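You operate a simulated robot arm through the tools that you are given. There is no shell and no other tool.

Carry out the task below with a simulated robot arm. There is one attempt and no reset: what you move stays moved.

## Task
Lock the green base, load the blue barrel, put the cover on and seal it.
Fine: white slider to LOCK; the yellow seal goes on the square pad on the cover; the other barrel, the red seal, the coil and the orange base with its cover stay. Set down upright: what you pick out.

It is judged by the outcome, as a careful person would: the job done as asked, and still so three seconds after it is handed in. It fails if anything else is knocked over, pushed out of place, dropped, spilled or broken. Lids that push on must go on centred and level and be pressed home; caps that screw on are set level and turned clockwise until they are tight.

## Robot
A 6-joint arm with a two-finger parallel gripper, fixed in place. Base frame: the origin is at the foot of the arm, x ahead of it, y to its left, z up; the work surface is at about z = 766. Lengths are in mm, angles in degrees, forces in N, time in s.
With the tool pointing down near the work surface it reaches from about 160 to 840 mm from the base axis. Its first joint turns from -166.0 to 166.0 degrees. Payload 3.91 kg.
The tool frame sits at the grasp point between the pads (the TCP): z along the fingers, y along the line on which they close. The tips reach 30 mm beyond it. The gripper opens to 110 mm. The fingers are 20 mm wide and 10 mm thick; the gripper's body (48 by 112 mm) begins 55 mm behind the TCP.
Orientation is that of the tool frame in the base frame, as a unit quaternion [x, y, z, w]. With the fingers straight down and closing along the base's y, the tool's x points along the base's -x, its y along +y and its z along -z.

## Interface
- The arm moves only by the tool arm_command. Its argument "plan" is a list that holds one entry, the list of rows, each a list of 7 numbers: the shift along the base's x, y, z in mm, then the turn, a rotation vector about the base's x, y, z in degrees, then the gripper command, from -1 (shut) to 1 (fully open), values between in proportion. In form: [[[tx, ty, tz, ax, ay, az, claw], ...]]. A call has 1 to 20 rows; each row is the pose to reach, as a shift and turn from the pose commanded when the call began. Rows are played at 5 a second. More than 50 mm and 8.6 degrees between two rows, or a gripper value outside its range, and nothing of the call is played. Where a pose cannot be reached the arm comes as near as it can. A force on the tool above 90 N (or 10 N above the force at the start of the call, whichever is more), or a blocked arm, ends the call early, and 0.2 s more pass. The fingers move at their own pace (about 108 mm/s each) and stop on an object; they squeeze with about 27 N. The grip force told is the motor's: it shows also when the fingers shut on nothing. Time passes only in rows, and 0.2 s behind the last, so rows that repeat a pose let the fingers close. It gives the time, the measured TCP pose, the force on the tool (base axes), the opening and the grip force at its end, in the units of the frame above (readings bear some noise), with the torque about the TCP (base axes, N m) and any sound that the robot's microphone picked up, and new pictures: "show" is both (left out), scene, wrist or none.
- Cameras (640 x 400 px; columns grow to the right, rows downward): "scene" is fixed at [416.8, 643.3, 1510.6]; the picture's right is [-1.00, 0.01, 0.00], its down [0.00, 0.36, -0.93] and it looks along [-0.01, -0.93, -0.36] (base axes); focal length 364 px, centre (320, 200). "wrist" rides on the gripper at [77, 7, -114] in the tool frame; the picture's right is [-0.09, 1.00, 0.00], its down [-0.80, -0.07, -0.59] and it looks along [-0.59, -0.05, 0.80] (tool axes); focal length 270 px, centre (320, 200).
- slide_trunk(by): slides the trunk up (or, below 0, down) by that many mm; the arm rides with it, the base frame stays. It gives what a move gives, with no picture.
- probe_pixels(camera, pixels): for up to 12 pixels [column, row] of the newest picture of that camera ("zoom" is the newest enlarged one), the place [x, y, z] in the base frame of the surface seen there, good to about 2 mm, but the place of the scene camera against the robot may be out by one fixed shift of up to 25 mm in any direction. No time passes.
- enlarge(camera, box): a new picture of the part [left, top, right, bottom] of that camera's present view, enlarged. No time passes.
- finish_job(): hands the job in; it is judged then, once.

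Open the gripper and draw the arm clear of the work before you hand the job in, unless the task says otherwise.

The tools are called as a command line: name --argument value ..., lists and objects as JSON in quotes. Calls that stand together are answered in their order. arm_command: Moves the arm, as the interface text tells. Its arguments: {"type":"object","properties":{"plan":{"type":"array","items":{"type":"array","items":{"type":"array","items":{"type":"number"}}}},"show":{"type":"string","enum":["both","scene","wrist","none"]}},"required":["plan"]} The other tools are called the same way: slide_trunk (by) slides the trunk up or down; probe_pixels (camera, pixels) gives the place of the surface under pixels of a picture; enlarge (camera, box) takes an enlarged picture of a part of a camera's view; finish_job () hands the job in.

At the start:

```text
time: 0.0
tool_pos: [297.8, -422.6, 1107.8]
tool_rot: [-0.001, 1.0, 0.0, -0.001]
wrist_force: [-0.2, -0.4, -0.4]
wrist_torque: [-0.01, 0.02, 0.02]
finger_gap: 110.0
gripper_force: 0.0
trunk travel left (down, up): [-400.0, 140.0]
```

scene: 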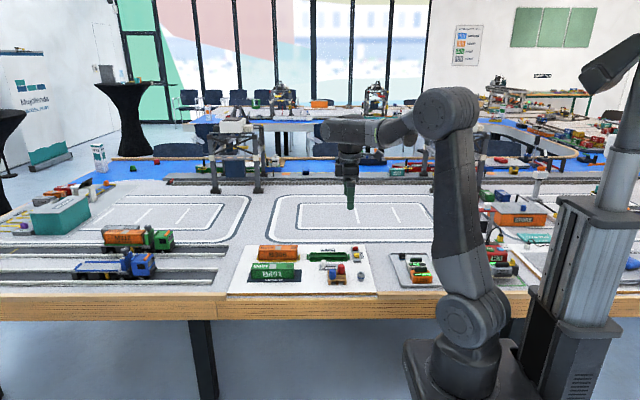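
wrist: 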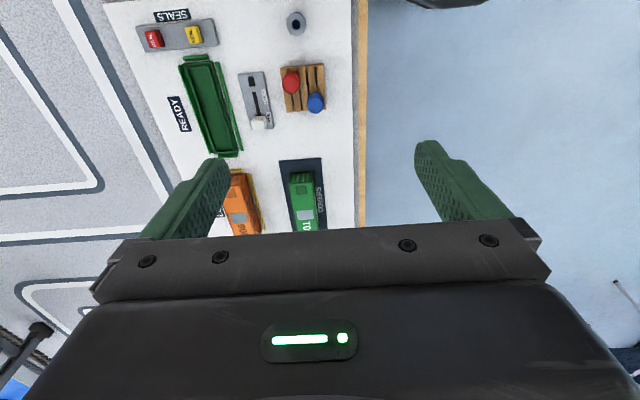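

The wrist picture shows a white board with the green base (~210,105), slider (~257,100), barrel rack (~303,88), seals (~175,37), green cover (~303,200). I enlarge both views to see the details before moving.

enlarge --camera "wrist" --box '[120, 0, 360, 150]'

enlarge --camera "scene" --box '[225, 230, 385, 300]'

```text
2.67 times, centred on (240, 75) of wrist
```

zoom: 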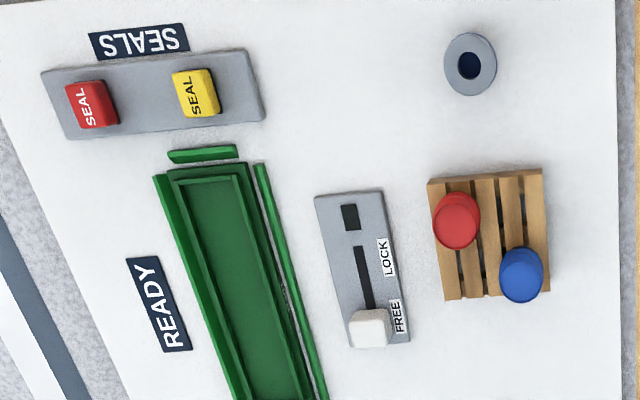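

```text
4.00 times, centred on (305, 265) of scene
```

zoom: 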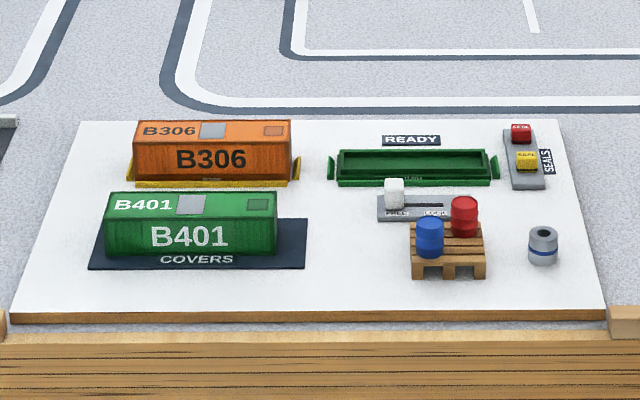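

I probe board features in the zoomed wrist view to get coordinates of everything.

enlarge --camera "wrist" --box '[120, 0, 360, 150]'

probe_pixels --camera "wrist" --pixels '[[154, 38], [194, 34], [210, 105], [197, 60], [228, 150], [257, 123], [251, 82], [291, 82], [316, 102], [296, 22], [303, 190], [303, 215]]'

probe_pixels --camera "scene" --pixels '[[272, 281], [279, 281], [290, 281], [324, 273], [332, 287], [341, 281], [324, 278], [328, 271], [356, 257], [355, 263], [360, 288], [284, 289]]'

```text
2.67 times, centred on (240, 75) of wrist
```

zoom: 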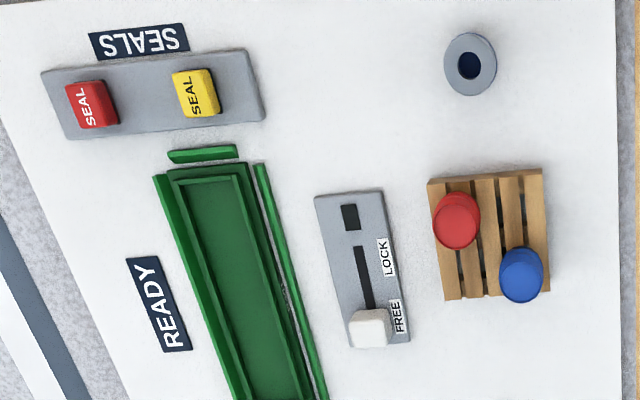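

```text
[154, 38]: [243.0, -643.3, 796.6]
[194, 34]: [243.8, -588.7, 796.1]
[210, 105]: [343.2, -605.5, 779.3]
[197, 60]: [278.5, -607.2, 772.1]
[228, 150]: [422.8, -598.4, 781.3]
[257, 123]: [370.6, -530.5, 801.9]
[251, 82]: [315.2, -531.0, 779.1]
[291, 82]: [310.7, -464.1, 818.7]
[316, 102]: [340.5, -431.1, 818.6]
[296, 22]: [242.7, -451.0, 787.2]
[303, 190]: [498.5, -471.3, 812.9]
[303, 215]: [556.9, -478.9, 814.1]
```

```text
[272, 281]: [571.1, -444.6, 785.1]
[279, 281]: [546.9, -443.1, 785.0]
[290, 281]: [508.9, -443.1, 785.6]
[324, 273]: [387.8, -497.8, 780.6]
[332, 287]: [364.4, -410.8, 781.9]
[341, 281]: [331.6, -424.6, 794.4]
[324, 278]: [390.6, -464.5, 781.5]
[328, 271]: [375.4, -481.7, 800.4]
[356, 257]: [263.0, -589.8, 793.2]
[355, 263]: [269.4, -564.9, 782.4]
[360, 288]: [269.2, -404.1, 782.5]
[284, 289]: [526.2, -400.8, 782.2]
```

The board is mapped roughly by the wrist camera (slider knob ≈ (370,-530,802), blue barrel ≈ (340,-431), cover ≈ (525,-475), yellow seal ≈ (244,-589)). I move lower and over the slider/base area for a close look.

arm_command --plan '[[[-10, -20, -25, 0, 0, 0, 1], [-25, -45, -50, 0, 0, 0, 1], [-40, -70, -80, 0, 0, 0, 1], [-55, -90, -110, 0, 0, 0, 1], [-70, -100, -140, 0, 0, 0, 1], [-78, -108, -150, 0, 0, 0, 1], [-78, -108, -150, 0, 0, 0, 1]]]' --show "wrist"

```text
time: 1.6
tool_pos: [218.9, -529.8, 959.6]
tool_rot: [0.0, 1.0, 0.0, 0.0]
wrist_force: [0.3, -0.1, 0.1]
wrist_torque: [-0.01, 0.0, -0.02]
finger_gap: 110.0
gripper_force: 0.1
trunk travel left (down, up): [-400.0, 140.0]
```

wrist: 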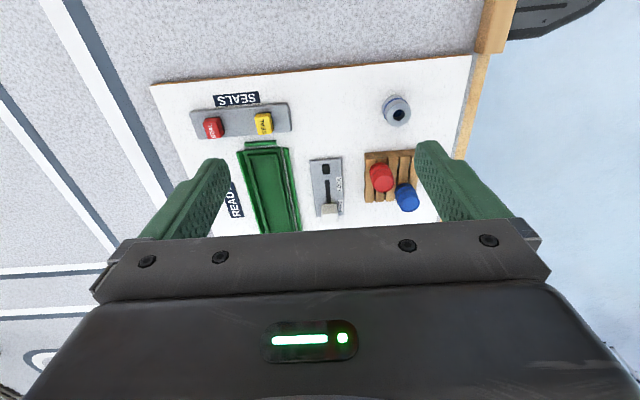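

The slider plate is at (326,187) and knob at (328,208); I enlarge this area and probe.

enlarge --camera "wrist" --box '[230, 130, 350, 235]'

probe_pixels --camera "wrist" --pixels '[[329, 206], [322, 208], [336, 207], [329, 214], [327, 181], [327, 202], [326, 168], [312, 161], [340, 158], [344, 213], [316, 216], [338, 184]]'

```text
3.81 times, centred on (290, 182) of wrist
```

zoom: 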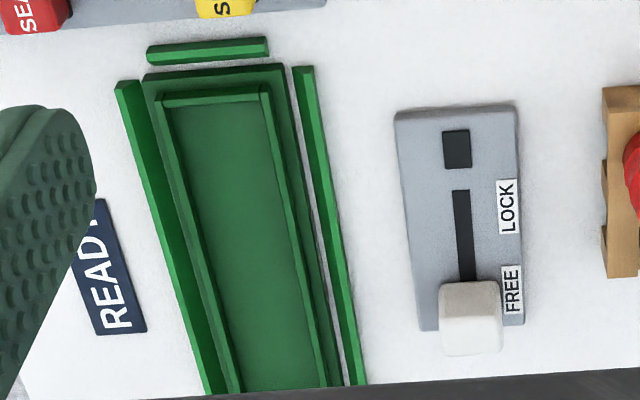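

```text
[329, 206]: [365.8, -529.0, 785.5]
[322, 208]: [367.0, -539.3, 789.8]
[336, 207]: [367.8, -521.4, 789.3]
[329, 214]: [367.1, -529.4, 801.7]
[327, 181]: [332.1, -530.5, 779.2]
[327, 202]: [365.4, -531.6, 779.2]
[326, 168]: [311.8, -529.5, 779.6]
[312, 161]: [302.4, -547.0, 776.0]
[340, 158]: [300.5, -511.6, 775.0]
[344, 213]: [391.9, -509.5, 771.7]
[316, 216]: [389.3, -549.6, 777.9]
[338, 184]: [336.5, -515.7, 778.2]
```

Knob centre is about (374,-530), 18 mm wide, top z≈802. I move over the knob with a narrowed gripper and look again.

arm_command --plan '[[[40, 0, -20, 0, 0, 0, 0.5], [80, 0, -40, 0, 0, 0, 0], [120, 0, -60, 0, 0, 0, -0.35], [153, 0, -80, 0, 0, 0, -0.35], [153, 0, -80, 0, 0, 0, -0.35]]]' --show "wrist"

enlarge --camera "wrist" --box '[220, 60, 420, 240]'

```text
time: 2.8
tool_pos: [375.3, -533.1, 878.3]
tool_rot: [0.0, 1.0, 0.0, 0.0]
wrist_force: [-0.8, 0.6, 0.9]
wrist_torque: [-0.01, -0.01, 0.01]
finger_gap: 36.0
gripper_force: 0.2
trunk travel left (down, up): [-400.0, 140.0]
```

wrist: 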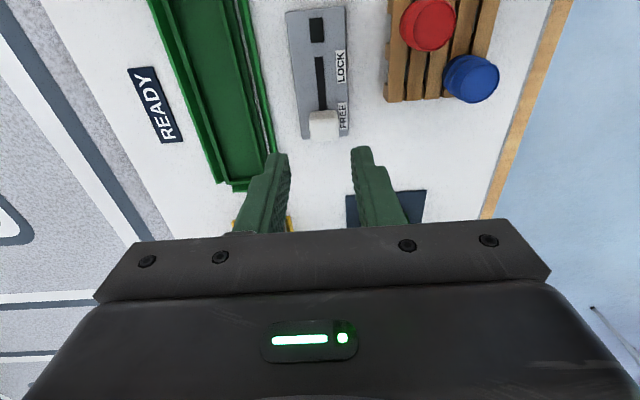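

```text
2.22 times, centred on (320, 150) of wrist
```

zoom: 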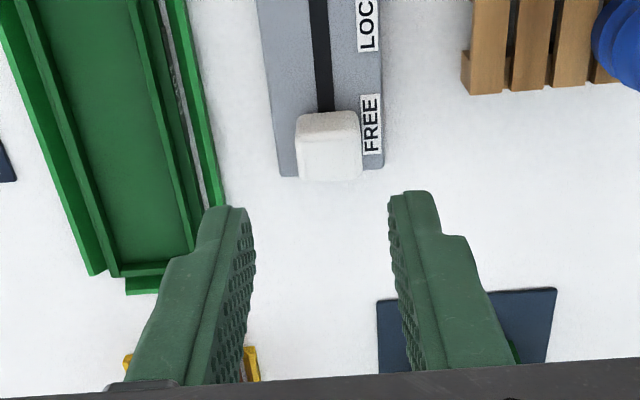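

The knob top is at about (323,127); I probe its edges and the base's features.

probe_pixels --camera "zoom" --pixels '[[328, 120], [300, 145], [358, 145], [330, 150], [330, 178], [325, 105], [320, 20], [215, 195], [180, 100], [120, 150], [92, 268], [145, 268]]'

probe_pixels --camera "wrist" --pixels '[[320, 108], [319, 58], [318, 30], [338, 66], [343, 115], [300, 139], [345, 135], [290, 12], [338, 7], [470, 75], [425, 25], [268, 165]]'

```text
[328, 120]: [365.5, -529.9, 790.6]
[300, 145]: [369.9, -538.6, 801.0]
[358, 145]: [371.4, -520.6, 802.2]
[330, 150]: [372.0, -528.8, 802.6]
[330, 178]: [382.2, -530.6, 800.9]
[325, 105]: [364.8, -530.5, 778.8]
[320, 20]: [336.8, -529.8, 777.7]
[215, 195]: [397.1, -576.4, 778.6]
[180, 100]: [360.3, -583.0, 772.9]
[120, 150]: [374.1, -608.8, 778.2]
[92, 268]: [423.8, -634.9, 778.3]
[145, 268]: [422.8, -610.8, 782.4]
```

```text
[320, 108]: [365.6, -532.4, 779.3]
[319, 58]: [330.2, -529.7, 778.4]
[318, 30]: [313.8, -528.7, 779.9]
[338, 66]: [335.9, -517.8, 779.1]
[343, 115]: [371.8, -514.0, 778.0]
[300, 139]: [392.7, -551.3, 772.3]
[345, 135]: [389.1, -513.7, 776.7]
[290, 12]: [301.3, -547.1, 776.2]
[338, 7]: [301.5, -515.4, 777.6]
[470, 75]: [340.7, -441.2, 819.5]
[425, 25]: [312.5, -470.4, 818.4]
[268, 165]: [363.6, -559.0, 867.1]
```

Knob centre (374,-529.6), top 802, plate top 779. I descend so the tips are at ~787 and close on the knob.

arm_command --plan '[[[1, 1, -30, 0, 0, 0, -0.35], [1, 1, -50, 0, 0, 0, -0.35], [1, 1, -61, 0, 0, 0, -0.35], [1, 1, -61, 0, 0, 0, -1], [1, 1, -61, 0, 0, 0, -1], [1, 1, -61, 0, 0, 0, -1]]]' --show "wrist"

```text
time: 4.2
tool_pos: [375.1, -530.1, 815.9]
tool_rot: [0.0, 1.0, 0.001, 0.0]
wrist_force: [-0.6, 7.3, -2.9]
wrist_torque: [0.08, -0.14, 0.02]
finger_gap: 20.8
gripper_force: 45.5
trunk travel left (down, up): [-400.0, 140.0]
```

wrist: 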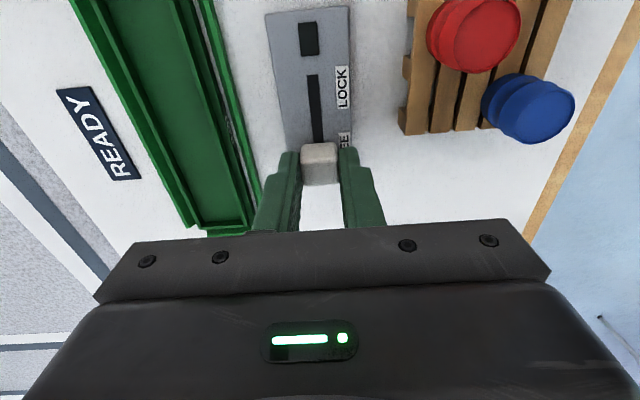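

The knob is gripped (gap 20.8 mm). I drag it toward LOCK (-x) by 36 mm in small steps.

arm_command --plan '[[[-6, 0, 0, 0, 0, 0, -1], [-12, 0, 0, 0, 0, 0, -1], [-18, 0, 0, 0, 0, 0, -1], [-24, 0, 0, 0, 0, 0, -1], [-30, 0, 0, 0, 0, 0, -1], [-35, 0, 0, 0, 0, 0, -1], [-35, 0, 0, 0, 0, 0, -1]]]' --show "wrist"

```text
time: 5.8
tool_pos: [339.9, -529.2, 815.8]
tool_rot: [-0.001, 1.0, 0.0, 0.0]
wrist_force: [0.8, 4.4, -7.6]
wrist_torque: [0.07, -0.11, -0.01]
finger_gap: 20.7
gripper_force: 44.9
trunk travel left (down, up): [-400.0, 140.0]
```

wrist: 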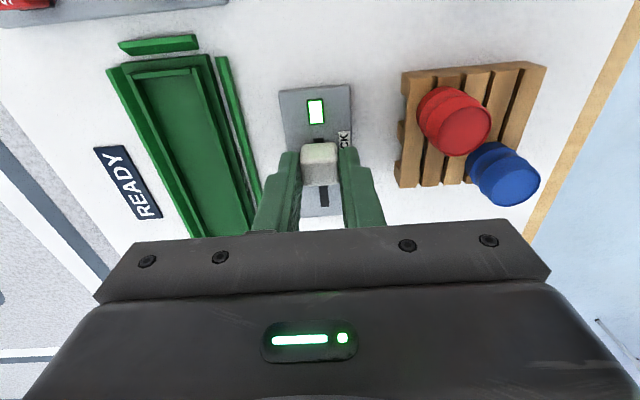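

The indicator window turned lit (316,110), with some slot still visible ahead of the knob at (320,143). I check closely how far the slot still goes.

enlarge --camera "wrist" --box '[260, 70, 380, 230]'

probe_pixels --camera "wrist" --pixels '[[319, 137], [319, 142], [319, 152], [319, 165], [344, 137], [324, 198]]'

```text
2.50 times, centred on (320, 150) of wrist
```

zoom: 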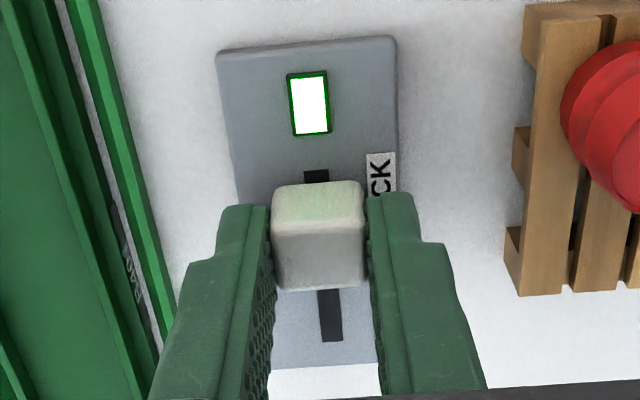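

```text
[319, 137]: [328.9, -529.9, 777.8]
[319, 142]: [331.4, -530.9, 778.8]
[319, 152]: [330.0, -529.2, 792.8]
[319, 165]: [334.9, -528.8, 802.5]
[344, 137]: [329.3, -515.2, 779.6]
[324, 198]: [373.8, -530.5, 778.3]
```

The lamp is lit; I ease it 3 mm further to confirm the end stop, watching force.

arm_command --plan '[[[-1, 0, 0, 0, 0, 0, -1], [-2, 0, 0, 0, 0, 0, -1], [-3, 0, 0, 0, 0, 0, -1], [-3, 0, 0, 0, 0, 0, -1]]]' --show "wrist"

enlarge --camera "wrist" --box '[260, 70, 380, 230]'

```text
time: 6.8
tool_pos: [338.0, -530.3, 814.8]
tool_rot: [0.0, 1.0, 0.001, -0.001]
wrist_force: [0.2, 5.7, -11.5]
wrist_torque: [0.08, -0.24, 0.03]
finger_gap: 21.0
gripper_force: 45.2
trunk travel left (down, up): [-400.0, 140.0]
```

wrist: 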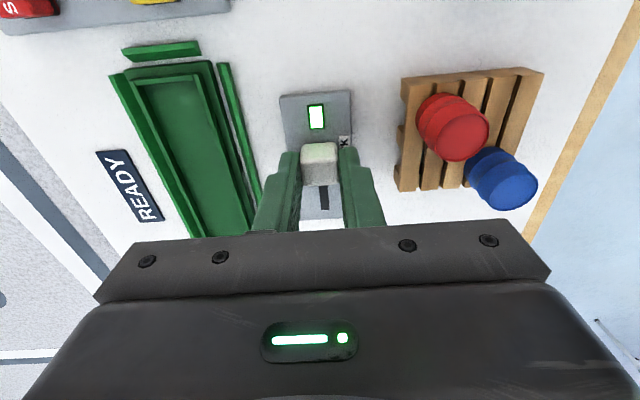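

```text
2.50 times, centred on (320, 150) of wrist
```

zoom: 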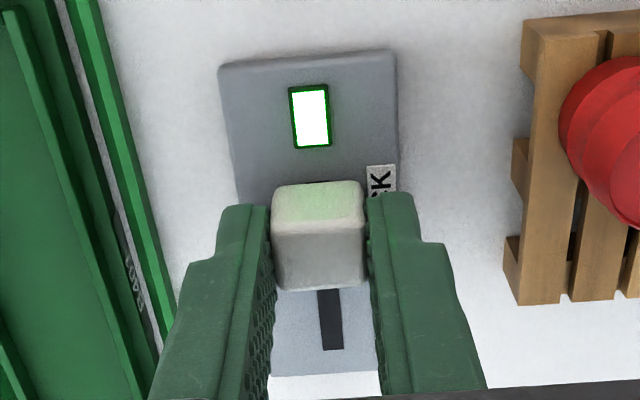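

Knob now at the slot's end, lamp lit. I release it and rise straight up.

arm_command --plan '[[[0, 0, 0, 0, 0, 0, -0.35], [0, 0, 0, 0, 0, 0, -0.35], [0, 0, 30, 0, 0, 0, -0.35], [0, 0, 70, 0, 0, 0, -0.35], [0, 0, 110, 0, 0, 0, -0.35], [0, 0, 110, 0, 0, 0, -0.35]]]' --show "wrist"

enlarge --camera "wrist" --box '[180, 0, 520, 200]'

```text
time: 8.2
tool_pos: [335.3, -530.3, 925.7]
tool_rot: [0.001, 1.0, 0.0, -0.001]
wrist_force: [-0.1, -0.1, 0.6]
wrist_torque: [-0.01, 0.0, -0.02]
finger_gap: 35.7
gripper_force: 0.1
trunk travel left (down, up): [-400.0, 140.0]
```

wrist: 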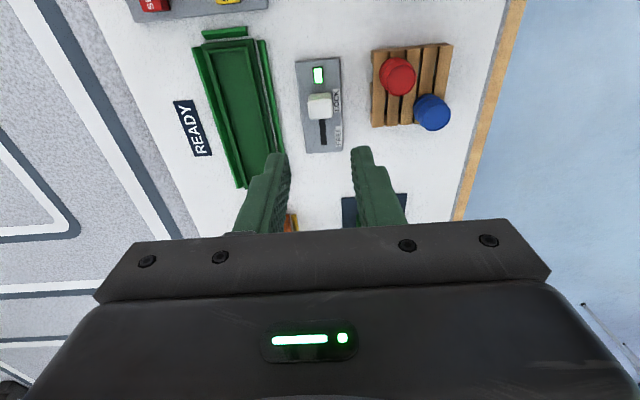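

```text
1.88 times, centred on (350, 100) of wrist
```

zoom: 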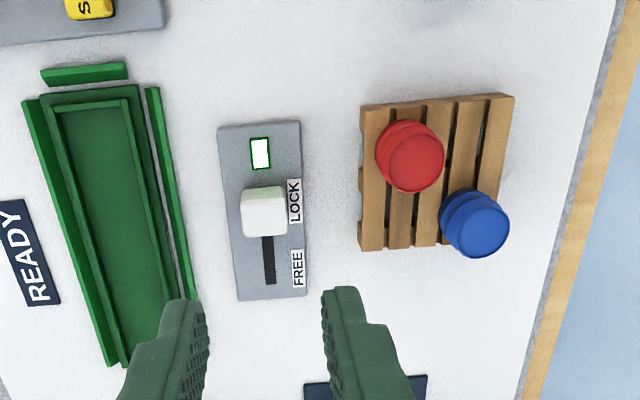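

Slider sits at LOCK with the lamp lit. Now I probe the barrels, pallet and base.

probe_pixels --camera "zoom" --pixels '[[417, 165], [390, 165], [444, 165], [417, 190], [482, 232], [455, 235], [509, 230], [484, 256], [482, 208], [370, 240], [505, 105], [440, 225]]'

probe_pixels --camera "zoom" --pixels '[[27, 102], [46, 108], [60, 112], [85, 103], [127, 102], [138, 90], [153, 90], [95, 130], [84, 72], [150, 250], [112, 300], [85, 250]]'

```text
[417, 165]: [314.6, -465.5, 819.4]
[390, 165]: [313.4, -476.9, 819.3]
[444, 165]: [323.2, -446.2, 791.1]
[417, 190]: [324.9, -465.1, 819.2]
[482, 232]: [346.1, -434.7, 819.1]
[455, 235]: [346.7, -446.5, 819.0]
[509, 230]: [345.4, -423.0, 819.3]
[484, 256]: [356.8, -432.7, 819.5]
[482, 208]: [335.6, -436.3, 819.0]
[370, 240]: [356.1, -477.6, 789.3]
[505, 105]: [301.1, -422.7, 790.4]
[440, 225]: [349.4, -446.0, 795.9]
```

```text
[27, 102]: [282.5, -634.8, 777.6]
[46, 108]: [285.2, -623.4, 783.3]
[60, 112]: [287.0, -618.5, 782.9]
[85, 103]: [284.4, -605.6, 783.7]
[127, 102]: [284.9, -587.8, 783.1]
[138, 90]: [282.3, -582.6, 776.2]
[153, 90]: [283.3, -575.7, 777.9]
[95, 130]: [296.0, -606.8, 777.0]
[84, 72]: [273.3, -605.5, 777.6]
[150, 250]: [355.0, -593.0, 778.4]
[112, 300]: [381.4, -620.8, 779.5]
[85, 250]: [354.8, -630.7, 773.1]
```

Blue barrel top centre ≈ (346,-434.7), top z 819, pallet top 790, ~24 mm diameter; the red barrel lies diagonally at (314.5,-465). I turn the gripper 44° so the fingers close across that diagonal, and hover over the blue barrel.

arm_command --plan '[[[2, 15, -5, 0, 0, 7.4, -0.09], [4, 31, -10, 0, 0, 14.7, -0.09], [6, 47, -15, 0, 0, 22, -0.09], [8, 63, -20, 0, 0, 29.4, -0.09], [9, 79, -25, 0, 0, 36.7, -0.09], [10.2, 94.9, -30, 0, 0, 44, -0.09], [10.2, 94.9, -30, 0, 0, 44, -0.09]]]' --show "both"

enlarge --camera "wrist" --box '[200, 60, 440, 240]'

```text
time: 9.8
tool_pos: [346.8, -435.6, 897.1]
tool_rot: [-0.376, 0.927, -0.001, -0.001]
wrist_force: [0.6, 0.1, -0.4]
wrist_torque: [-0.01, -0.01, 0.0]
finger_gap: 50.2
gripper_force: 0.1
trunk travel left (down, up): [-400.0, 140.0]
```

scene: 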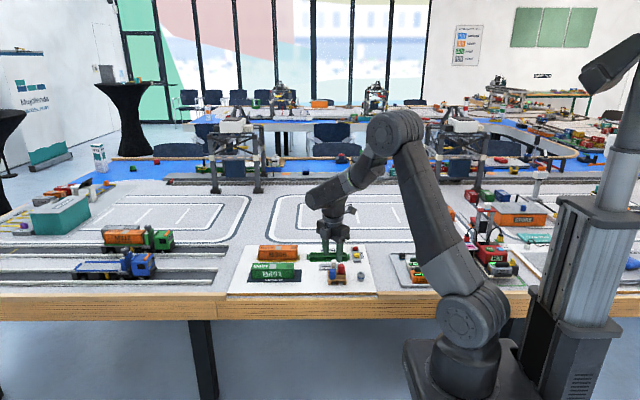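
wrist: 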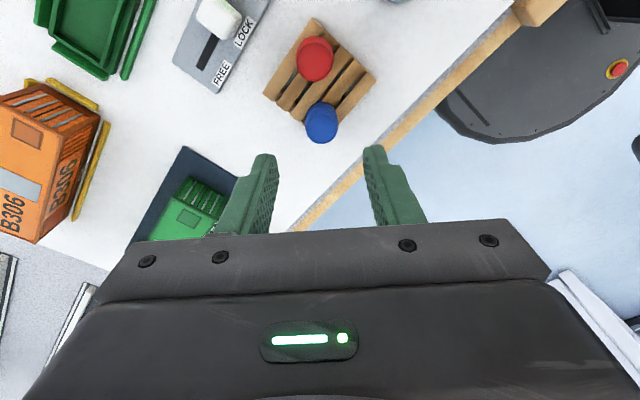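

```text
2.22 times, centred on (320, 150) of wrist
```

zoom: 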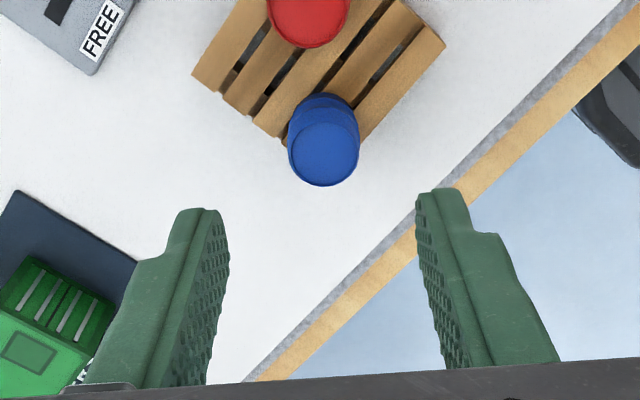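

The barrels are aligned along the image vertical, so fingers straddle blue only. I re-probe the barrel's top for a precise centre.

probe_pixels --camera "zoom" --pixels '[[326, 150], [293, 152], [357, 150], [326, 184], [326, 122], [325, 100], [309, 40], [390, 110], [280, 130]]'

```text
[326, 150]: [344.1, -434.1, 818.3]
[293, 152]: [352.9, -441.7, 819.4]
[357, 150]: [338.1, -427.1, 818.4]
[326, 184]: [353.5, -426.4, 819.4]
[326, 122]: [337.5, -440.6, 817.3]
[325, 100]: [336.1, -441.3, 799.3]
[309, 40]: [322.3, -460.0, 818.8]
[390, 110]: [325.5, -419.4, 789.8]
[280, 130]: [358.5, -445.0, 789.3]
```

Barrel centre ≈ (345.5,-434.2). I descend to TCP z≈828 (tips 8 mm above the pallet) and close gently.

arm_command --plan '[[[-0.5, 0.5, -30, 0, 0, 0, -0.09], [-0.5, 0.5, -55, 0, 0, 0, -0.09], [-0.5, 0.5, -69, 0, 0, 0, -0.09], [-0.5, 0.5, -69, 0, 0, 0, -0.09], [-0.5, 0.5, -69, 0, 0, 0, -0.4], [-0.5, 0.5, -69, 0, 0, 0, -0.5], [-0.5, 0.5, -69, 0, 0, 0, -1], [-0.5, 0.5, -69, 0, 0, 0, -1], [-0.5, 0.5, -69, 0, 0, 0, -1]]]' --show "wrist"

```text
time: 11.8
tool_pos: [346.0, -434.2, 827.2]
tool_rot: [-0.375, 0.927, 0.001, 0.0]
wrist_force: [0.3, 0.1, -1.1]
wrist_torque: [0.0, 0.0, 0.01]
finger_gap: 22.1
gripper_force: 26.8
trunk travel left (down, up): [-400.0, 140.0]
```

wrist: 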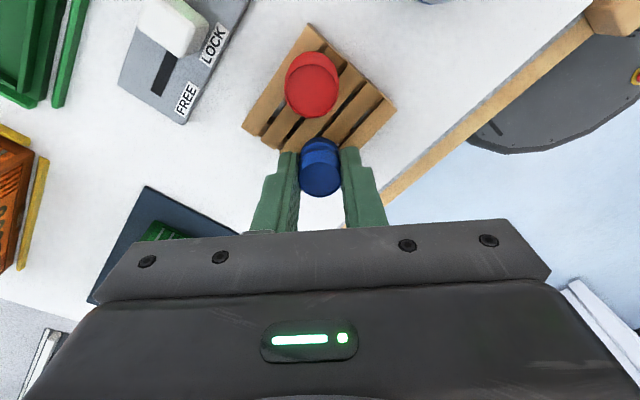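

Gripped at 22 mm. I lift straight up 70 mm and check.

arm_command --plan '[[[0, 0, 10, 0, 0, 0, -1], [0, 0, 30, 0, 0, 0, -1], [0, 0, 50, 0, 0, 0, -1], [0, 0, 70, 0, 0, 0, -1], [0, 0, 70, 0, 0, 0, -1]]]' --show "both"

enlarge --camera "scene" --box '[225, 220, 385, 300]'

```text
time: 13.0
tool_pos: [346.6, -434.6, 897.7]
tool_rot: [-0.375, 0.927, 0.0, 0.001]
wrist_force: [-0.1, -0.5, 0.1]
wrist_torque: [-0.05, 0.0, -0.02]
finger_gap: 0.0
gripper_force: 27.4
trunk travel left (down, up): [-400.0, 140.0]
```

scene: 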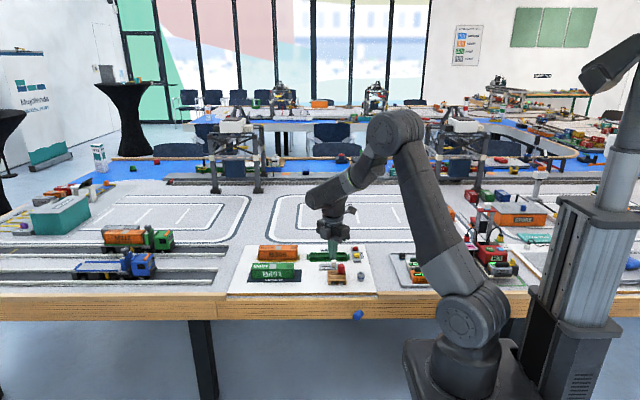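
wrist: 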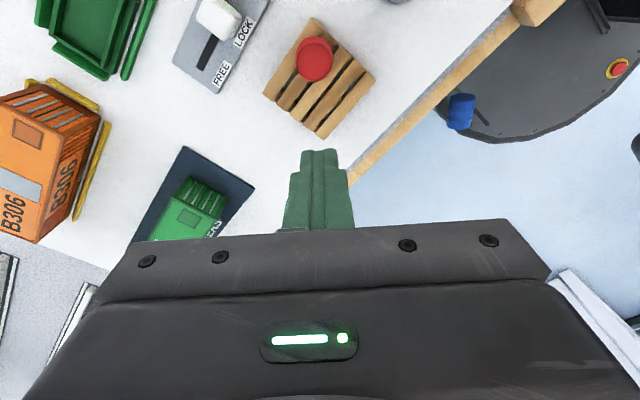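

```text
4.00 times, centred on (305, 260) of scene
```

zoom: 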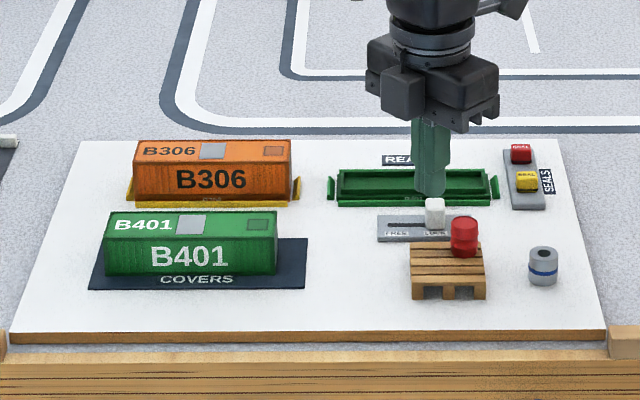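

The gripper shut on nothing: the blue barrel slipped out of the pads and is now at about (460,110) in the wrist picture / (357,315) in the scene picture, past the table edge. I probe where it is.

probe_pixels --camera "wrist" --pixels '[[461, 98], [460, 112], [450, 120], [500, 120], [480, 160], [618, 69], [420, 100]]'

probe_pixels --camera "scene" --pixels '[[357, 315], [354, 313], [360, 316], [340, 315], [357, 330], [430, 360]]'

enlarge --camera "wrist" --box '[400, 40, 640, 190]'

```text
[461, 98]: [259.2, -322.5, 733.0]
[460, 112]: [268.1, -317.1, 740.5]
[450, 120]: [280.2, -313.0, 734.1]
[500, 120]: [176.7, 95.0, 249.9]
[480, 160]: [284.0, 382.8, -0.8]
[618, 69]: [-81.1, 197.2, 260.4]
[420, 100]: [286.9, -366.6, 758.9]
```

```text
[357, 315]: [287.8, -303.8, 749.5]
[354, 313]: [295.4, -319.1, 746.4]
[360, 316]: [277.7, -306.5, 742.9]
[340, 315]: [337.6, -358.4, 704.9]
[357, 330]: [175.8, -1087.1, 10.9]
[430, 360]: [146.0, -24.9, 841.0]
```

```text
2.67 times, centred on (520, 115) of wrist
```

zoom: 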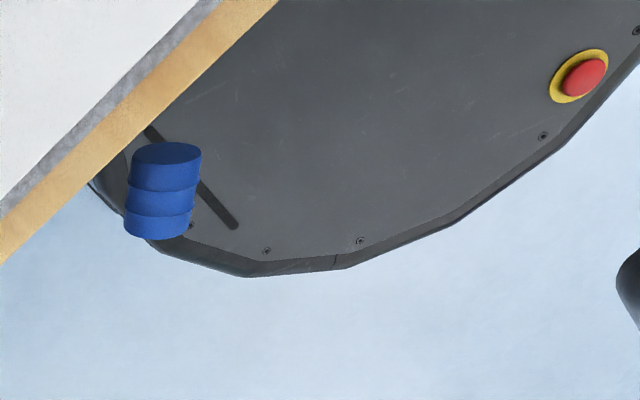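

The barrel is in mid-air beyond the table edge (≈(268,-317,737)) and falling; nothing can be done at this instant. I hold still to let it come to rest and then locate it.

arm_command --plan '[[[0, 0, 0, 0, 0, 0, -0.5], [0, 0, 0, 0, 0, 0, -0.5], [0, 0, 0, 0, 0, 0, -0.5], [0, 0, 0, 0, 0, 0, -0.5], [0, 0, 0, 0, 0, 0, -0.5], [0, 0, 0, 0, 0, 0, -0.5], [0, 0, 0, 0, 0, 0, -0.5], [0, 0, 0, 0, 0, 0, -0.5]]]' --show "both"

```text
time: 14.8
tool_pos: [347.0, -434.7, 896.7]
tool_rot: [-0.374, 0.927, 0.0, 0.0]
wrist_force: [0.1, -0.4, -0.2]
wrist_torque: [0.02, -0.05, -0.02]
finger_gap: 27.9
gripper_force: 0.0
trunk travel left (down, up): [-400.0, 140.0]
```

scene: 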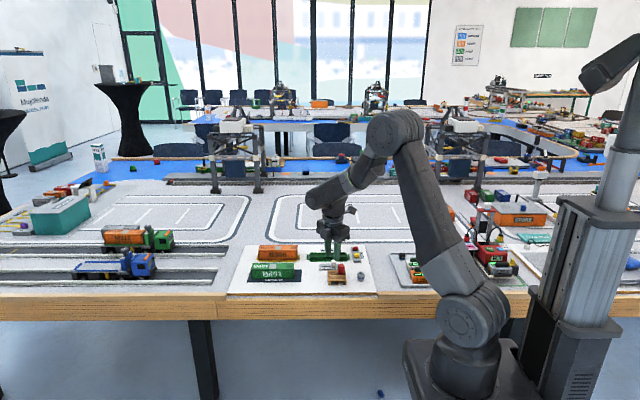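
wrist: 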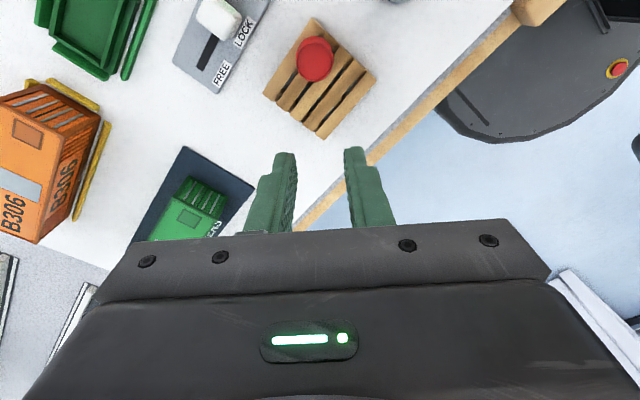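

A blue object shows at (381,394) at the bottom of the scene picture. I probe it and enlarge.

probe_pixels --camera "scene" --pixels '[[381, 393], [379, 391], [383, 396], [381, 398], [370, 394], [395, 394]]'

enlarge --camera "scene" --box '[330, 340, 430, 400]'

```text
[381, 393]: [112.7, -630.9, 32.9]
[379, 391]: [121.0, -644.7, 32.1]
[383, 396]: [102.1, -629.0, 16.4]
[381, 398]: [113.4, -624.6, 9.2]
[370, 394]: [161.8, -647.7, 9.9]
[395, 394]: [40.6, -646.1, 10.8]
```

```text
6.40 times, centred on (380, 370) of scene
```

zoom: 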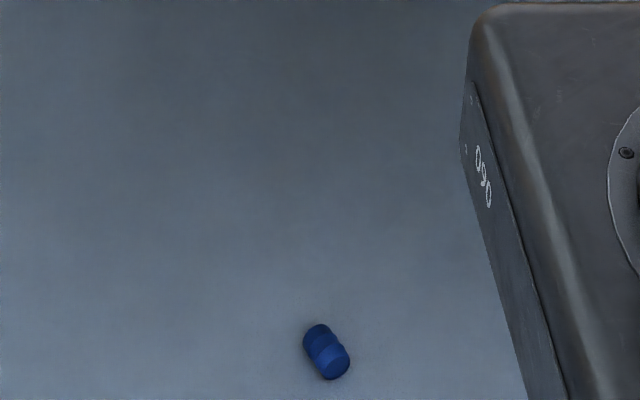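

The barrel lies on its side on the floor, under the table, near (~93,~-640) after allowing for the scene camera's offset. To see whether I can fetch it, I probe the arm's joints, table edge and legs for clearance.

probe_pixels --camera "scene" --pixels '[[468, 318], [395, 130], [330, 195], [500, 345], [440, 345], [462, 380], [410, 350], [355, 302], [355, 318], [205, 350], [510, 320], [600, 200]]'

probe_pixels --camera "wrist" --pixels '[[315, 58], [450, 60], [400, 120], [600, 40], [480, 130], [540, 20], [460, 85], [520, 30], [560, 300], [470, 230], [380, 230], [230, 200]]'

probe_pixels --camera "scene" --pixels '[[341, 269], [338, 279], [356, 257], [261, 272], [275, 270], [320, 300], [320, 319], [320, 322], [320, 324], [190, 300], [190, 322], [500, 310]]'

```text
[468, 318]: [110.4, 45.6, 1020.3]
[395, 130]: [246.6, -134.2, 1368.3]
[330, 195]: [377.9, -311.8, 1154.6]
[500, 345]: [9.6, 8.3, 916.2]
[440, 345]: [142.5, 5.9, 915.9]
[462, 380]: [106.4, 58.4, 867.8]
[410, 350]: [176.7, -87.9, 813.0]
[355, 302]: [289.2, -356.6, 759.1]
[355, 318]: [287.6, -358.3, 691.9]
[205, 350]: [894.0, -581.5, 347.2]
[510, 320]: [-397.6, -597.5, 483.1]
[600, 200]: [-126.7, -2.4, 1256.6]
```

```text
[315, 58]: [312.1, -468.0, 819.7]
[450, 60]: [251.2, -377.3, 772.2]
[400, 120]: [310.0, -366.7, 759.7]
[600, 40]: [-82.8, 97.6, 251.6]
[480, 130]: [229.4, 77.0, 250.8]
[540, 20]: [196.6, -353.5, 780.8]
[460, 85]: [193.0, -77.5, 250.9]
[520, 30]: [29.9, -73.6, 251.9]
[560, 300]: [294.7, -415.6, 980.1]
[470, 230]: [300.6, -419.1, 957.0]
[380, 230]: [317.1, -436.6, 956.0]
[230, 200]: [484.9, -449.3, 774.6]
```

```text
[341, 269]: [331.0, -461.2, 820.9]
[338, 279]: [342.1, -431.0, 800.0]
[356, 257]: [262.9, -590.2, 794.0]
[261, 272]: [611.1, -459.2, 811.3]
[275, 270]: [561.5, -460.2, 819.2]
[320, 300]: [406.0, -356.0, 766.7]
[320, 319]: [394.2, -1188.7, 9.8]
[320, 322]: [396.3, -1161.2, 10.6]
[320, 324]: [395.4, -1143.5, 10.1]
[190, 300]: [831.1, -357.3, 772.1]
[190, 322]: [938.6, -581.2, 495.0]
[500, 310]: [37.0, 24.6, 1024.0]
```

The barrel is reachable in principle: the trunk can go 400 mm down, so I will fetch it from the floor, approaching under the table from the free +x side. First I retract the arm over to (450,0,960) with the tool back to the standard orientation, clear of the table.

arm_command --plan '[[[0, 10, 30, 0, 0, -4, -0.3], [9, 50, 40, 0, 0, -8, -0.3], [18, 92, 50, 0, 0, -12, -0.3], [27, 134, 55, 0, 0, -16, -0.3], [37, 177, 58, 0, 0, -20, -0.3], [47, 220, 60, 0, 0, -24, -0.3], [57, 263, 62, 0, 0, -28, -0.3], [67, 306, 62, 0, 0, -32, -0.3], [80, 349, 62, 0, 0, -36, -0.3], [92, 392, 62, 0, 0, -40, -0.3], [104.5, 434.2, 62, 0, 0, -44, -0.3], [104.5, 434.2, 62, 0, 0, -44, -0.3]]]' --show "both"

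```text
time: 17.4
tool_pos: [450.9, 0.8, 958.6]
tool_rot: [0.001, 1.0, 0.0, 0.0]
wrist_force: [0.0, -0.1, 0.3]
wrist_torque: [0.0, 0.0, -0.01]
finger_gap: 38.6
gripper_force: 0.1
trunk travel left (down, up): [-400.0, 140.0]
```

scene: 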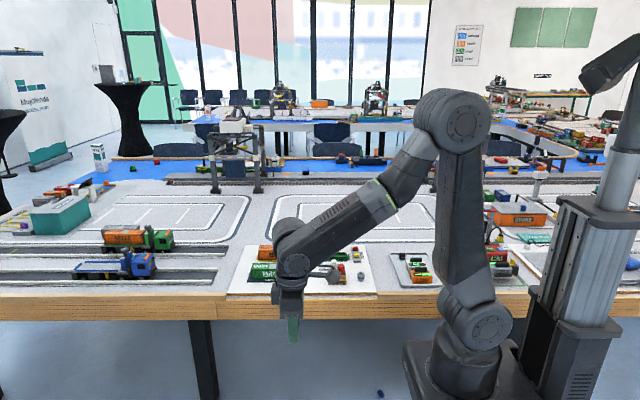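
wrist: 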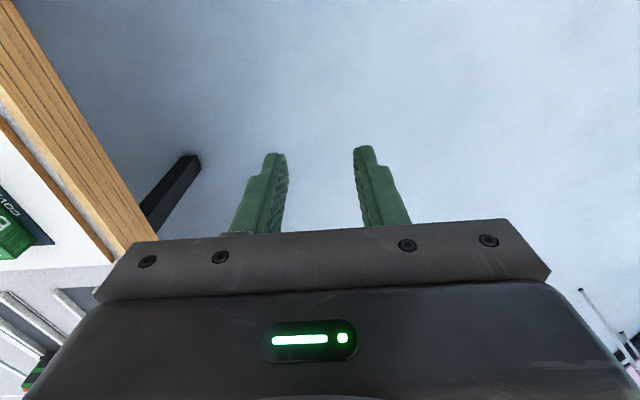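

The arm is clear in front of the table with an open space below. I lower the trunk by 400 mm.

slide_trunk --by -400

```text
time: 21.2
tool_pos: [451.3, 0.3, 560.4]
tool_rot: [0.0, 1.0, 0.0, 0.0]
wrist_force: [0.0, 0.5, 0.1]
wrist_torque: [0.0, 0.01, -0.01]
finger_gap: 38.8
gripper_force: 0.1
trunk travel left (down, up): [0.0, 540.0]
```

TCP is now at z≈560. I enlarge the scene to understand the wrist's geometry before tilting under the table.

arm_command --plan '[[[0, 0, 0, 0, 0, 0, -0.3]]]' --show "both"

enlarge --camera "scene" --box '[240, 180, 560, 400]'

```text
time: 21.6
tool_pos: [450.7, -1.4, 560.0]
tool_rot: [0.0, 1.0, 0.001, 0.0]
wrist_force: [-0.1, 0.8, -0.4]
wrist_torque: [-0.04, 0.02, -0.02]
finger_gap: 38.5
gripper_force: 0.1
trunk travel left (down, up): [0.0, 540.0]
```

scene: 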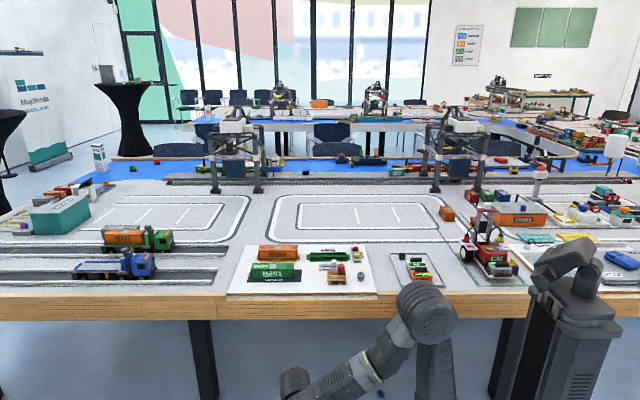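
wrist: 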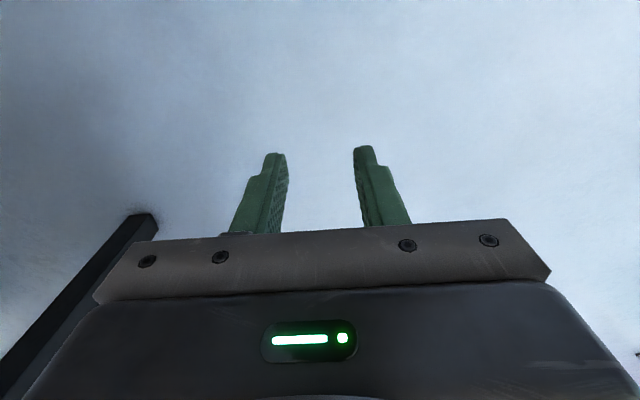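

```text
1.82 times, centred on (400, 290) of scene
```

zoom: 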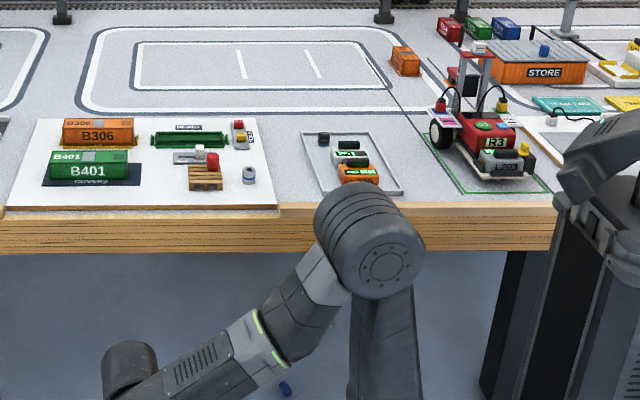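

I probe the visible wrist housing and forearm points for geometry.

probe_pixels --camera "scene" --pixels '[[295, 372], [284, 385], [308, 385], [295, 395], [355, 370], [381, 358], [432, 318], [425, 300], [440, 380], [381, 393], [505, 350], [560, 390]]'

```text
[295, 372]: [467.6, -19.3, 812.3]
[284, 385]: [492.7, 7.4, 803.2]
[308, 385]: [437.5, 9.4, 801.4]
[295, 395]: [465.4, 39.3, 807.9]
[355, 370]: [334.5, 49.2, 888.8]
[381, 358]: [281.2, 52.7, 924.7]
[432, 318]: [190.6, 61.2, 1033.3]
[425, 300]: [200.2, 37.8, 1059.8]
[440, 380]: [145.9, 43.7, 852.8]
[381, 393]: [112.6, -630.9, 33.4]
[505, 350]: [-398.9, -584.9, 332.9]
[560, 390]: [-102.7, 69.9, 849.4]
```

The wrist centre sits in line with the tool, ~208 mm above the TCP, so reaching under the table is feasible with elbow below ~625 mm. First I yaw the tool 180° (so the camera ends on top when tilting outward) while moving down to a lower, farther pose in the free area.

arm_command --plan '[[[5, 0, -10, 0, 0, 8.5, -0.1], [10, 0, -20, 0, 0, 17, -0.1], [15, 0, -30, 0, 0, 25.5, -0.1], [20, 0, -40, 0, 0, 34, -0.1], [25, 0, -50, 0, 0, 42.5, -0.1], [30, 0, -60, 0, 0, 51, -0.1], [35, 0, -70, 0, 0, 59.5, -0.1], [40, 0, -80, 0, 0, 68, -0.1], [45, 0, -90, 0, 0, 76.5, -0.1], [50, 0, -100, 0, 0, 85, -0.1], [55, 0, -110, 0, 0, 93.5, -0.1], [60, 0, -120, 0, 0, 102, -0.1], [65, 0, -130, 0, 0, 110.5, -0.1], [70, 0, -140, 0, 0, 119, -0.1], [75, 0, -150, 0, 0, 127.5, -0.1], [80, 0, -160, 0, 0, 136, -0.1], [85, 0, -170, 0, 0, 144.5, -0.1], [90, 0, -180, 0, 0, 153, -0.1], [95, 0, -190, 0, 0, 161.5, -0.1], [100, 0, -200, 0, 0, 170, -0.1]]]' --show "both"

```text
time: 25.8
tool_pos: [550.1, -0.9, 359.6]
tool_rot: [0.996, -0.086, 0.0, 0.0]
wrist_force: [-0.5, -1.0, 0.2]
wrist_torque: [0.0, -0.01, -0.02]
finger_gap: 49.6
gripper_force: 0.0
trunk travel left (down, up): [0.0, 540.0]
```

scene: 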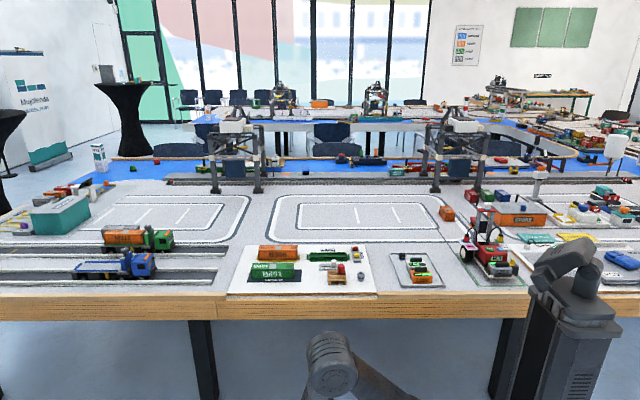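
wrist: 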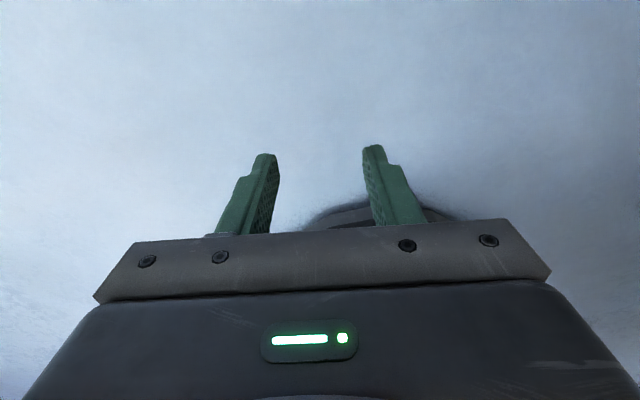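

Yaw reached well. Now I tilt the tool outward by 70° in the arm's plane (direction -10°) while lowering to about (624,-110,150) in the free area.

arm_command --plan '[[[7, -11, -21, -1.215, -6.895, 0, -0.1], [15, -22, -42, -2.43, -13.79, 0, -0.1], [22, -33, -63, -3.645, -20.685, 0, -0.1], [30, -44, -84, -4.86, -27.58, 0, -0.1], [37, -55, -105, -6.075, -34.475, 0, -0.1], [44, -66, -126, -7.29, -41.37, 0, -0.1], [52, -77, -147, -8.505, -48.265, 0, -0.1], [59, -88, -168, -9.72, -55.16, 0, -0.1], [67, -99, -189, -10.935, -62.055, 0, -0.1], [74, -110, -210, -12.15, -68.95, 0, -0.1], [74, -110, -210, -12.15, -68.95, 0, -0.1]]]' --show "both"

```text
time: 28.2
tool_pos: [650.2, 6.8, 149.6]
tool_rot: [0.812, -0.102, 0.567, 0.093]
wrist_force: [-0.1, -0.1, -0.2]
wrist_torque: [-0.03, 0.0, -0.02]
finger_gap: 49.5
gripper_force: 0.1
out of reach, approached as far as the arm can: row 3, 4, 5, 6, 7, 8, 9, 10, 11
trunk travel left (down, up): [0.0, 540.0]
```

scene: 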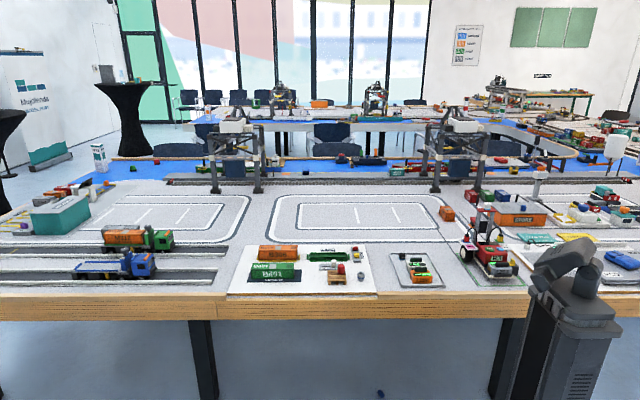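
wrist: 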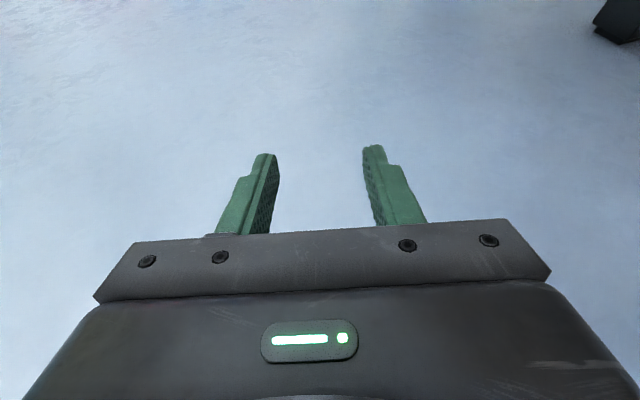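

Row 3 onward hit a joint limit (the wrist roll, near +180° relative), though the tilt itself works. I go back to the tool-down pose and will unwind the wrist the other way.

arm_command --plan '[[[-7, 11, 21, 1.215, 6.895, 0, -0.1], [-15, 22, 42, 2.43, 13.79, 0, -0.1], [-22, 33, 63, 3.645, 20.685, 0, -0.1], [-30, 44, 84, 4.86, 27.58, 0, -0.1], [-37, 55, 105, 6.075, 34.475, 0, -0.1], [-44, 66, 126, 7.29, 41.37, 0, -0.1], [-52, 77, 147, 8.505, 48.265, 0, -0.1], [-59, 88, 168, 9.72, 55.16, 0, -0.1], [-67, 99, 189, 10.935, 62.055, 0, -0.1], [-74, 110, 210, 12.15, 68.95, 0, -0.1], [-74, 110, 210, 12.15, 68.95, 0, -0.1], [-74, 110, 210, 12.15, 68.95, 0, -0.1]]]' --show "wrist"

```text
time: 30.8
tool_pos: [573.1, 115.9, 360.2]
tool_rot: [0.995, -0.087, -0.005, 0.051]
wrist_force: [0.2, 0.0, -1.0]
wrist_torque: [0.01, 0.0, 0.0]
finger_gap: 49.6
gripper_force: 0.1
out of reach, approached as far as the arm can: row 7, 8
trunk travel left (down, up): [0.0, 540.0]
```

wrist: 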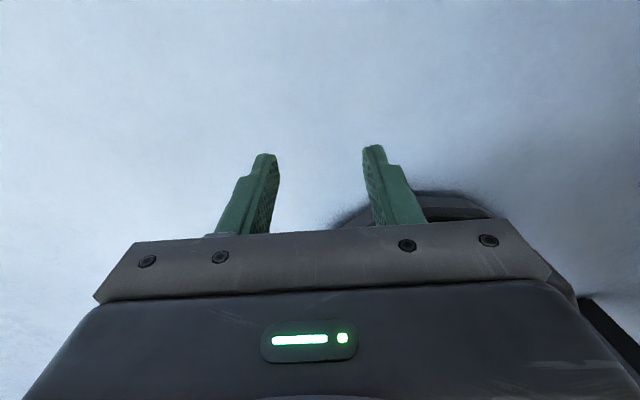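

The commanded pose follows the reached one. I straighten the tool to vertical here before unwinding.

arm_command --plan '[[[-5, -30, 0, 2.9, -0.55, 0, -0.1], [-10, -60, 0, 5.8, -1.1, 0, -0.1], [-15, -80, 0, 5.8, -1.1, 0, -0.1], [-15, -80, 0, 5.8, -1.1, 0, -0.1]]]' --show "none"

```text
time: 31.8
tool_pos: [561.3, 33.5, 358.5]
tool_rot: [0.996, -0.087, 0.001, 0.0]
wrist_force: [-0.1, -0.2, 0.6]
wrist_torque: [-0.01, -0.01, 0.02]
finger_gap: 49.6
gripper_force: 0.1
trunk travel left (down, up): [0.0, 540.0]
```

Now I unwind the yaw: first -168°, then -152°, in two calls.

arm_command --plan '[[[0, 0, 0, 0, 0, -8.4, -0.1], [0, 0, 0, 0, 0, -16.8, -0.1], [0, 0, 0, 0, 0, -25.2, -0.1], [0, 0, 0, 0, 0, -33.6, -0.1], [0, 0, 0, 0, 0, -42, -0.1], [0, 0, 0, 0, 0, -50.4, -0.1], [0, 0, 0, 0, 0, -58.8, -0.1], [0, 0, 0, 0, 0, -67.2, -0.1], [0, 0, 0, 0, 0, -75.6, -0.1], [0, 0, 0, 0, 0, -84, -0.1], [0, 0, 0, 0, 0, -92.4, -0.1], [0, 0, 0, 0, 0, -100.8, -0.1], [0, 0, 0, 0, 0, -109.2, -0.1], [0, 0, 0, 0, 0, -117.6, -0.1], [0, 0, 0, 0, 0, -126, -0.1], [0, 0, 0, 0, 0, -134.4, -0.1], [0, 0, 0, 0, 0, -142.8, -0.1], [0, 0, 0, 0, 0, -151.2, -0.1], [0, 0, 0, 0, 0, -159.6, -0.1], [0, 0, 0, 0, 0, -168, -0.1]]]' --show "none"

arm_command --plan '[[[0, -2, 0, 0, 0, -8.4, -0.1], [0, -4, 0, 0, 0, -16.8, -0.1], [0, -6, 0, 0, 0, -25.2, -0.1], [0, -8, 0, 0, 0, -33.6, -0.1], [0, -10, 0, 0, 0, -42, -0.1], [0, -12, 0, 0, 0, -50.4, -0.1], [0, -14, 0, 0, 0, -58.8, -0.1], [0, -16, 0, 0, 0, -67.2, -0.1], [0, -18, 0, 0, 0, -75.6, -0.1], [0, -20, 0, 0, 0, -84, -0.1], [0, -22, 0, 0, 0, -92.4, -0.1], [0, -24, 0, 0, 0, -100.8, -0.1], [0, -26, 0, 0, 0, -109.2, -0.1], [0, -28, 0, 0, 0, -117.6, -0.1], [0, -30, 0, 0, 0, -126, -0.1], [0, -32, 0, 0, 0, -134.4, -0.1], [0, -33, 0, 0, 0, -142.8, -0.1], [0, -33, 0, 0, 0, -151.2, -0.1], [0, -33, 0, 0, 0, -151.2, -0.1]]]' --show "wrist"

```text
time: 36.0
tool_pos: [559.6, 33.4, 360.7]
tool_rot: [-0.015, 1.0, 0.0, 0.001]
wrist_force: [-0.6, 0.2, -0.5]
wrist_torque: [0.03, 0.01, 0.01]
finger_gap: 49.3
gripper_force: 0.1
trunk travel left (down, up): [0.0, 540.0]
```

```text
time: 40.0
tool_pos: [559.3, 0.5, 359.8]
tool_rot: [0.964, 0.265, 0.001, 0.0]
wrist_force: [0.1, 0.2, 0.3]
wrist_torque: [0.01, -0.02, -0.03]
finger_gap: 49.5
gripper_force: 0.2
trunk travel left (down, up): [0.0, 540.0]
```

wrist: 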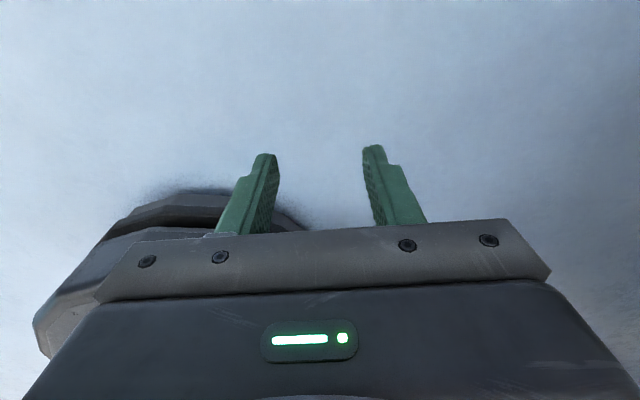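

Yaw is -149° now. I test whether the wrist roll can go to the full -180° here (camera facing outward), so that the tilt can be purely in the arm's plane.

arm_command --plan '[[[0, 0, 0, 0, 0, -8, -0.1], [0, 0, 0, 0, 0, -16, -0.1], [0, 0, 0, 0, 0, -24, -0.1], [0, 0, 0, 0, 0, -30.8, -0.1], [0, 0, 0, 0, 0, -30.8, -0.1]]]' --show "none"

```text
time: 41.2
tool_pos: [548.0, -47.1, 349.2]
tool_rot: [0.999, 0.02, 0.006, -0.035]
wrist_force: [0.5, 0.7, 0.0]
wrist_torque: [0.01, 0.04, -0.01]
finger_gap: 49.2
gripper_force: 0.1
out of reach, approached as far as the arm can: row 3, 4, 5
trunk travel left (down, up): [0.0, 540.0]
```

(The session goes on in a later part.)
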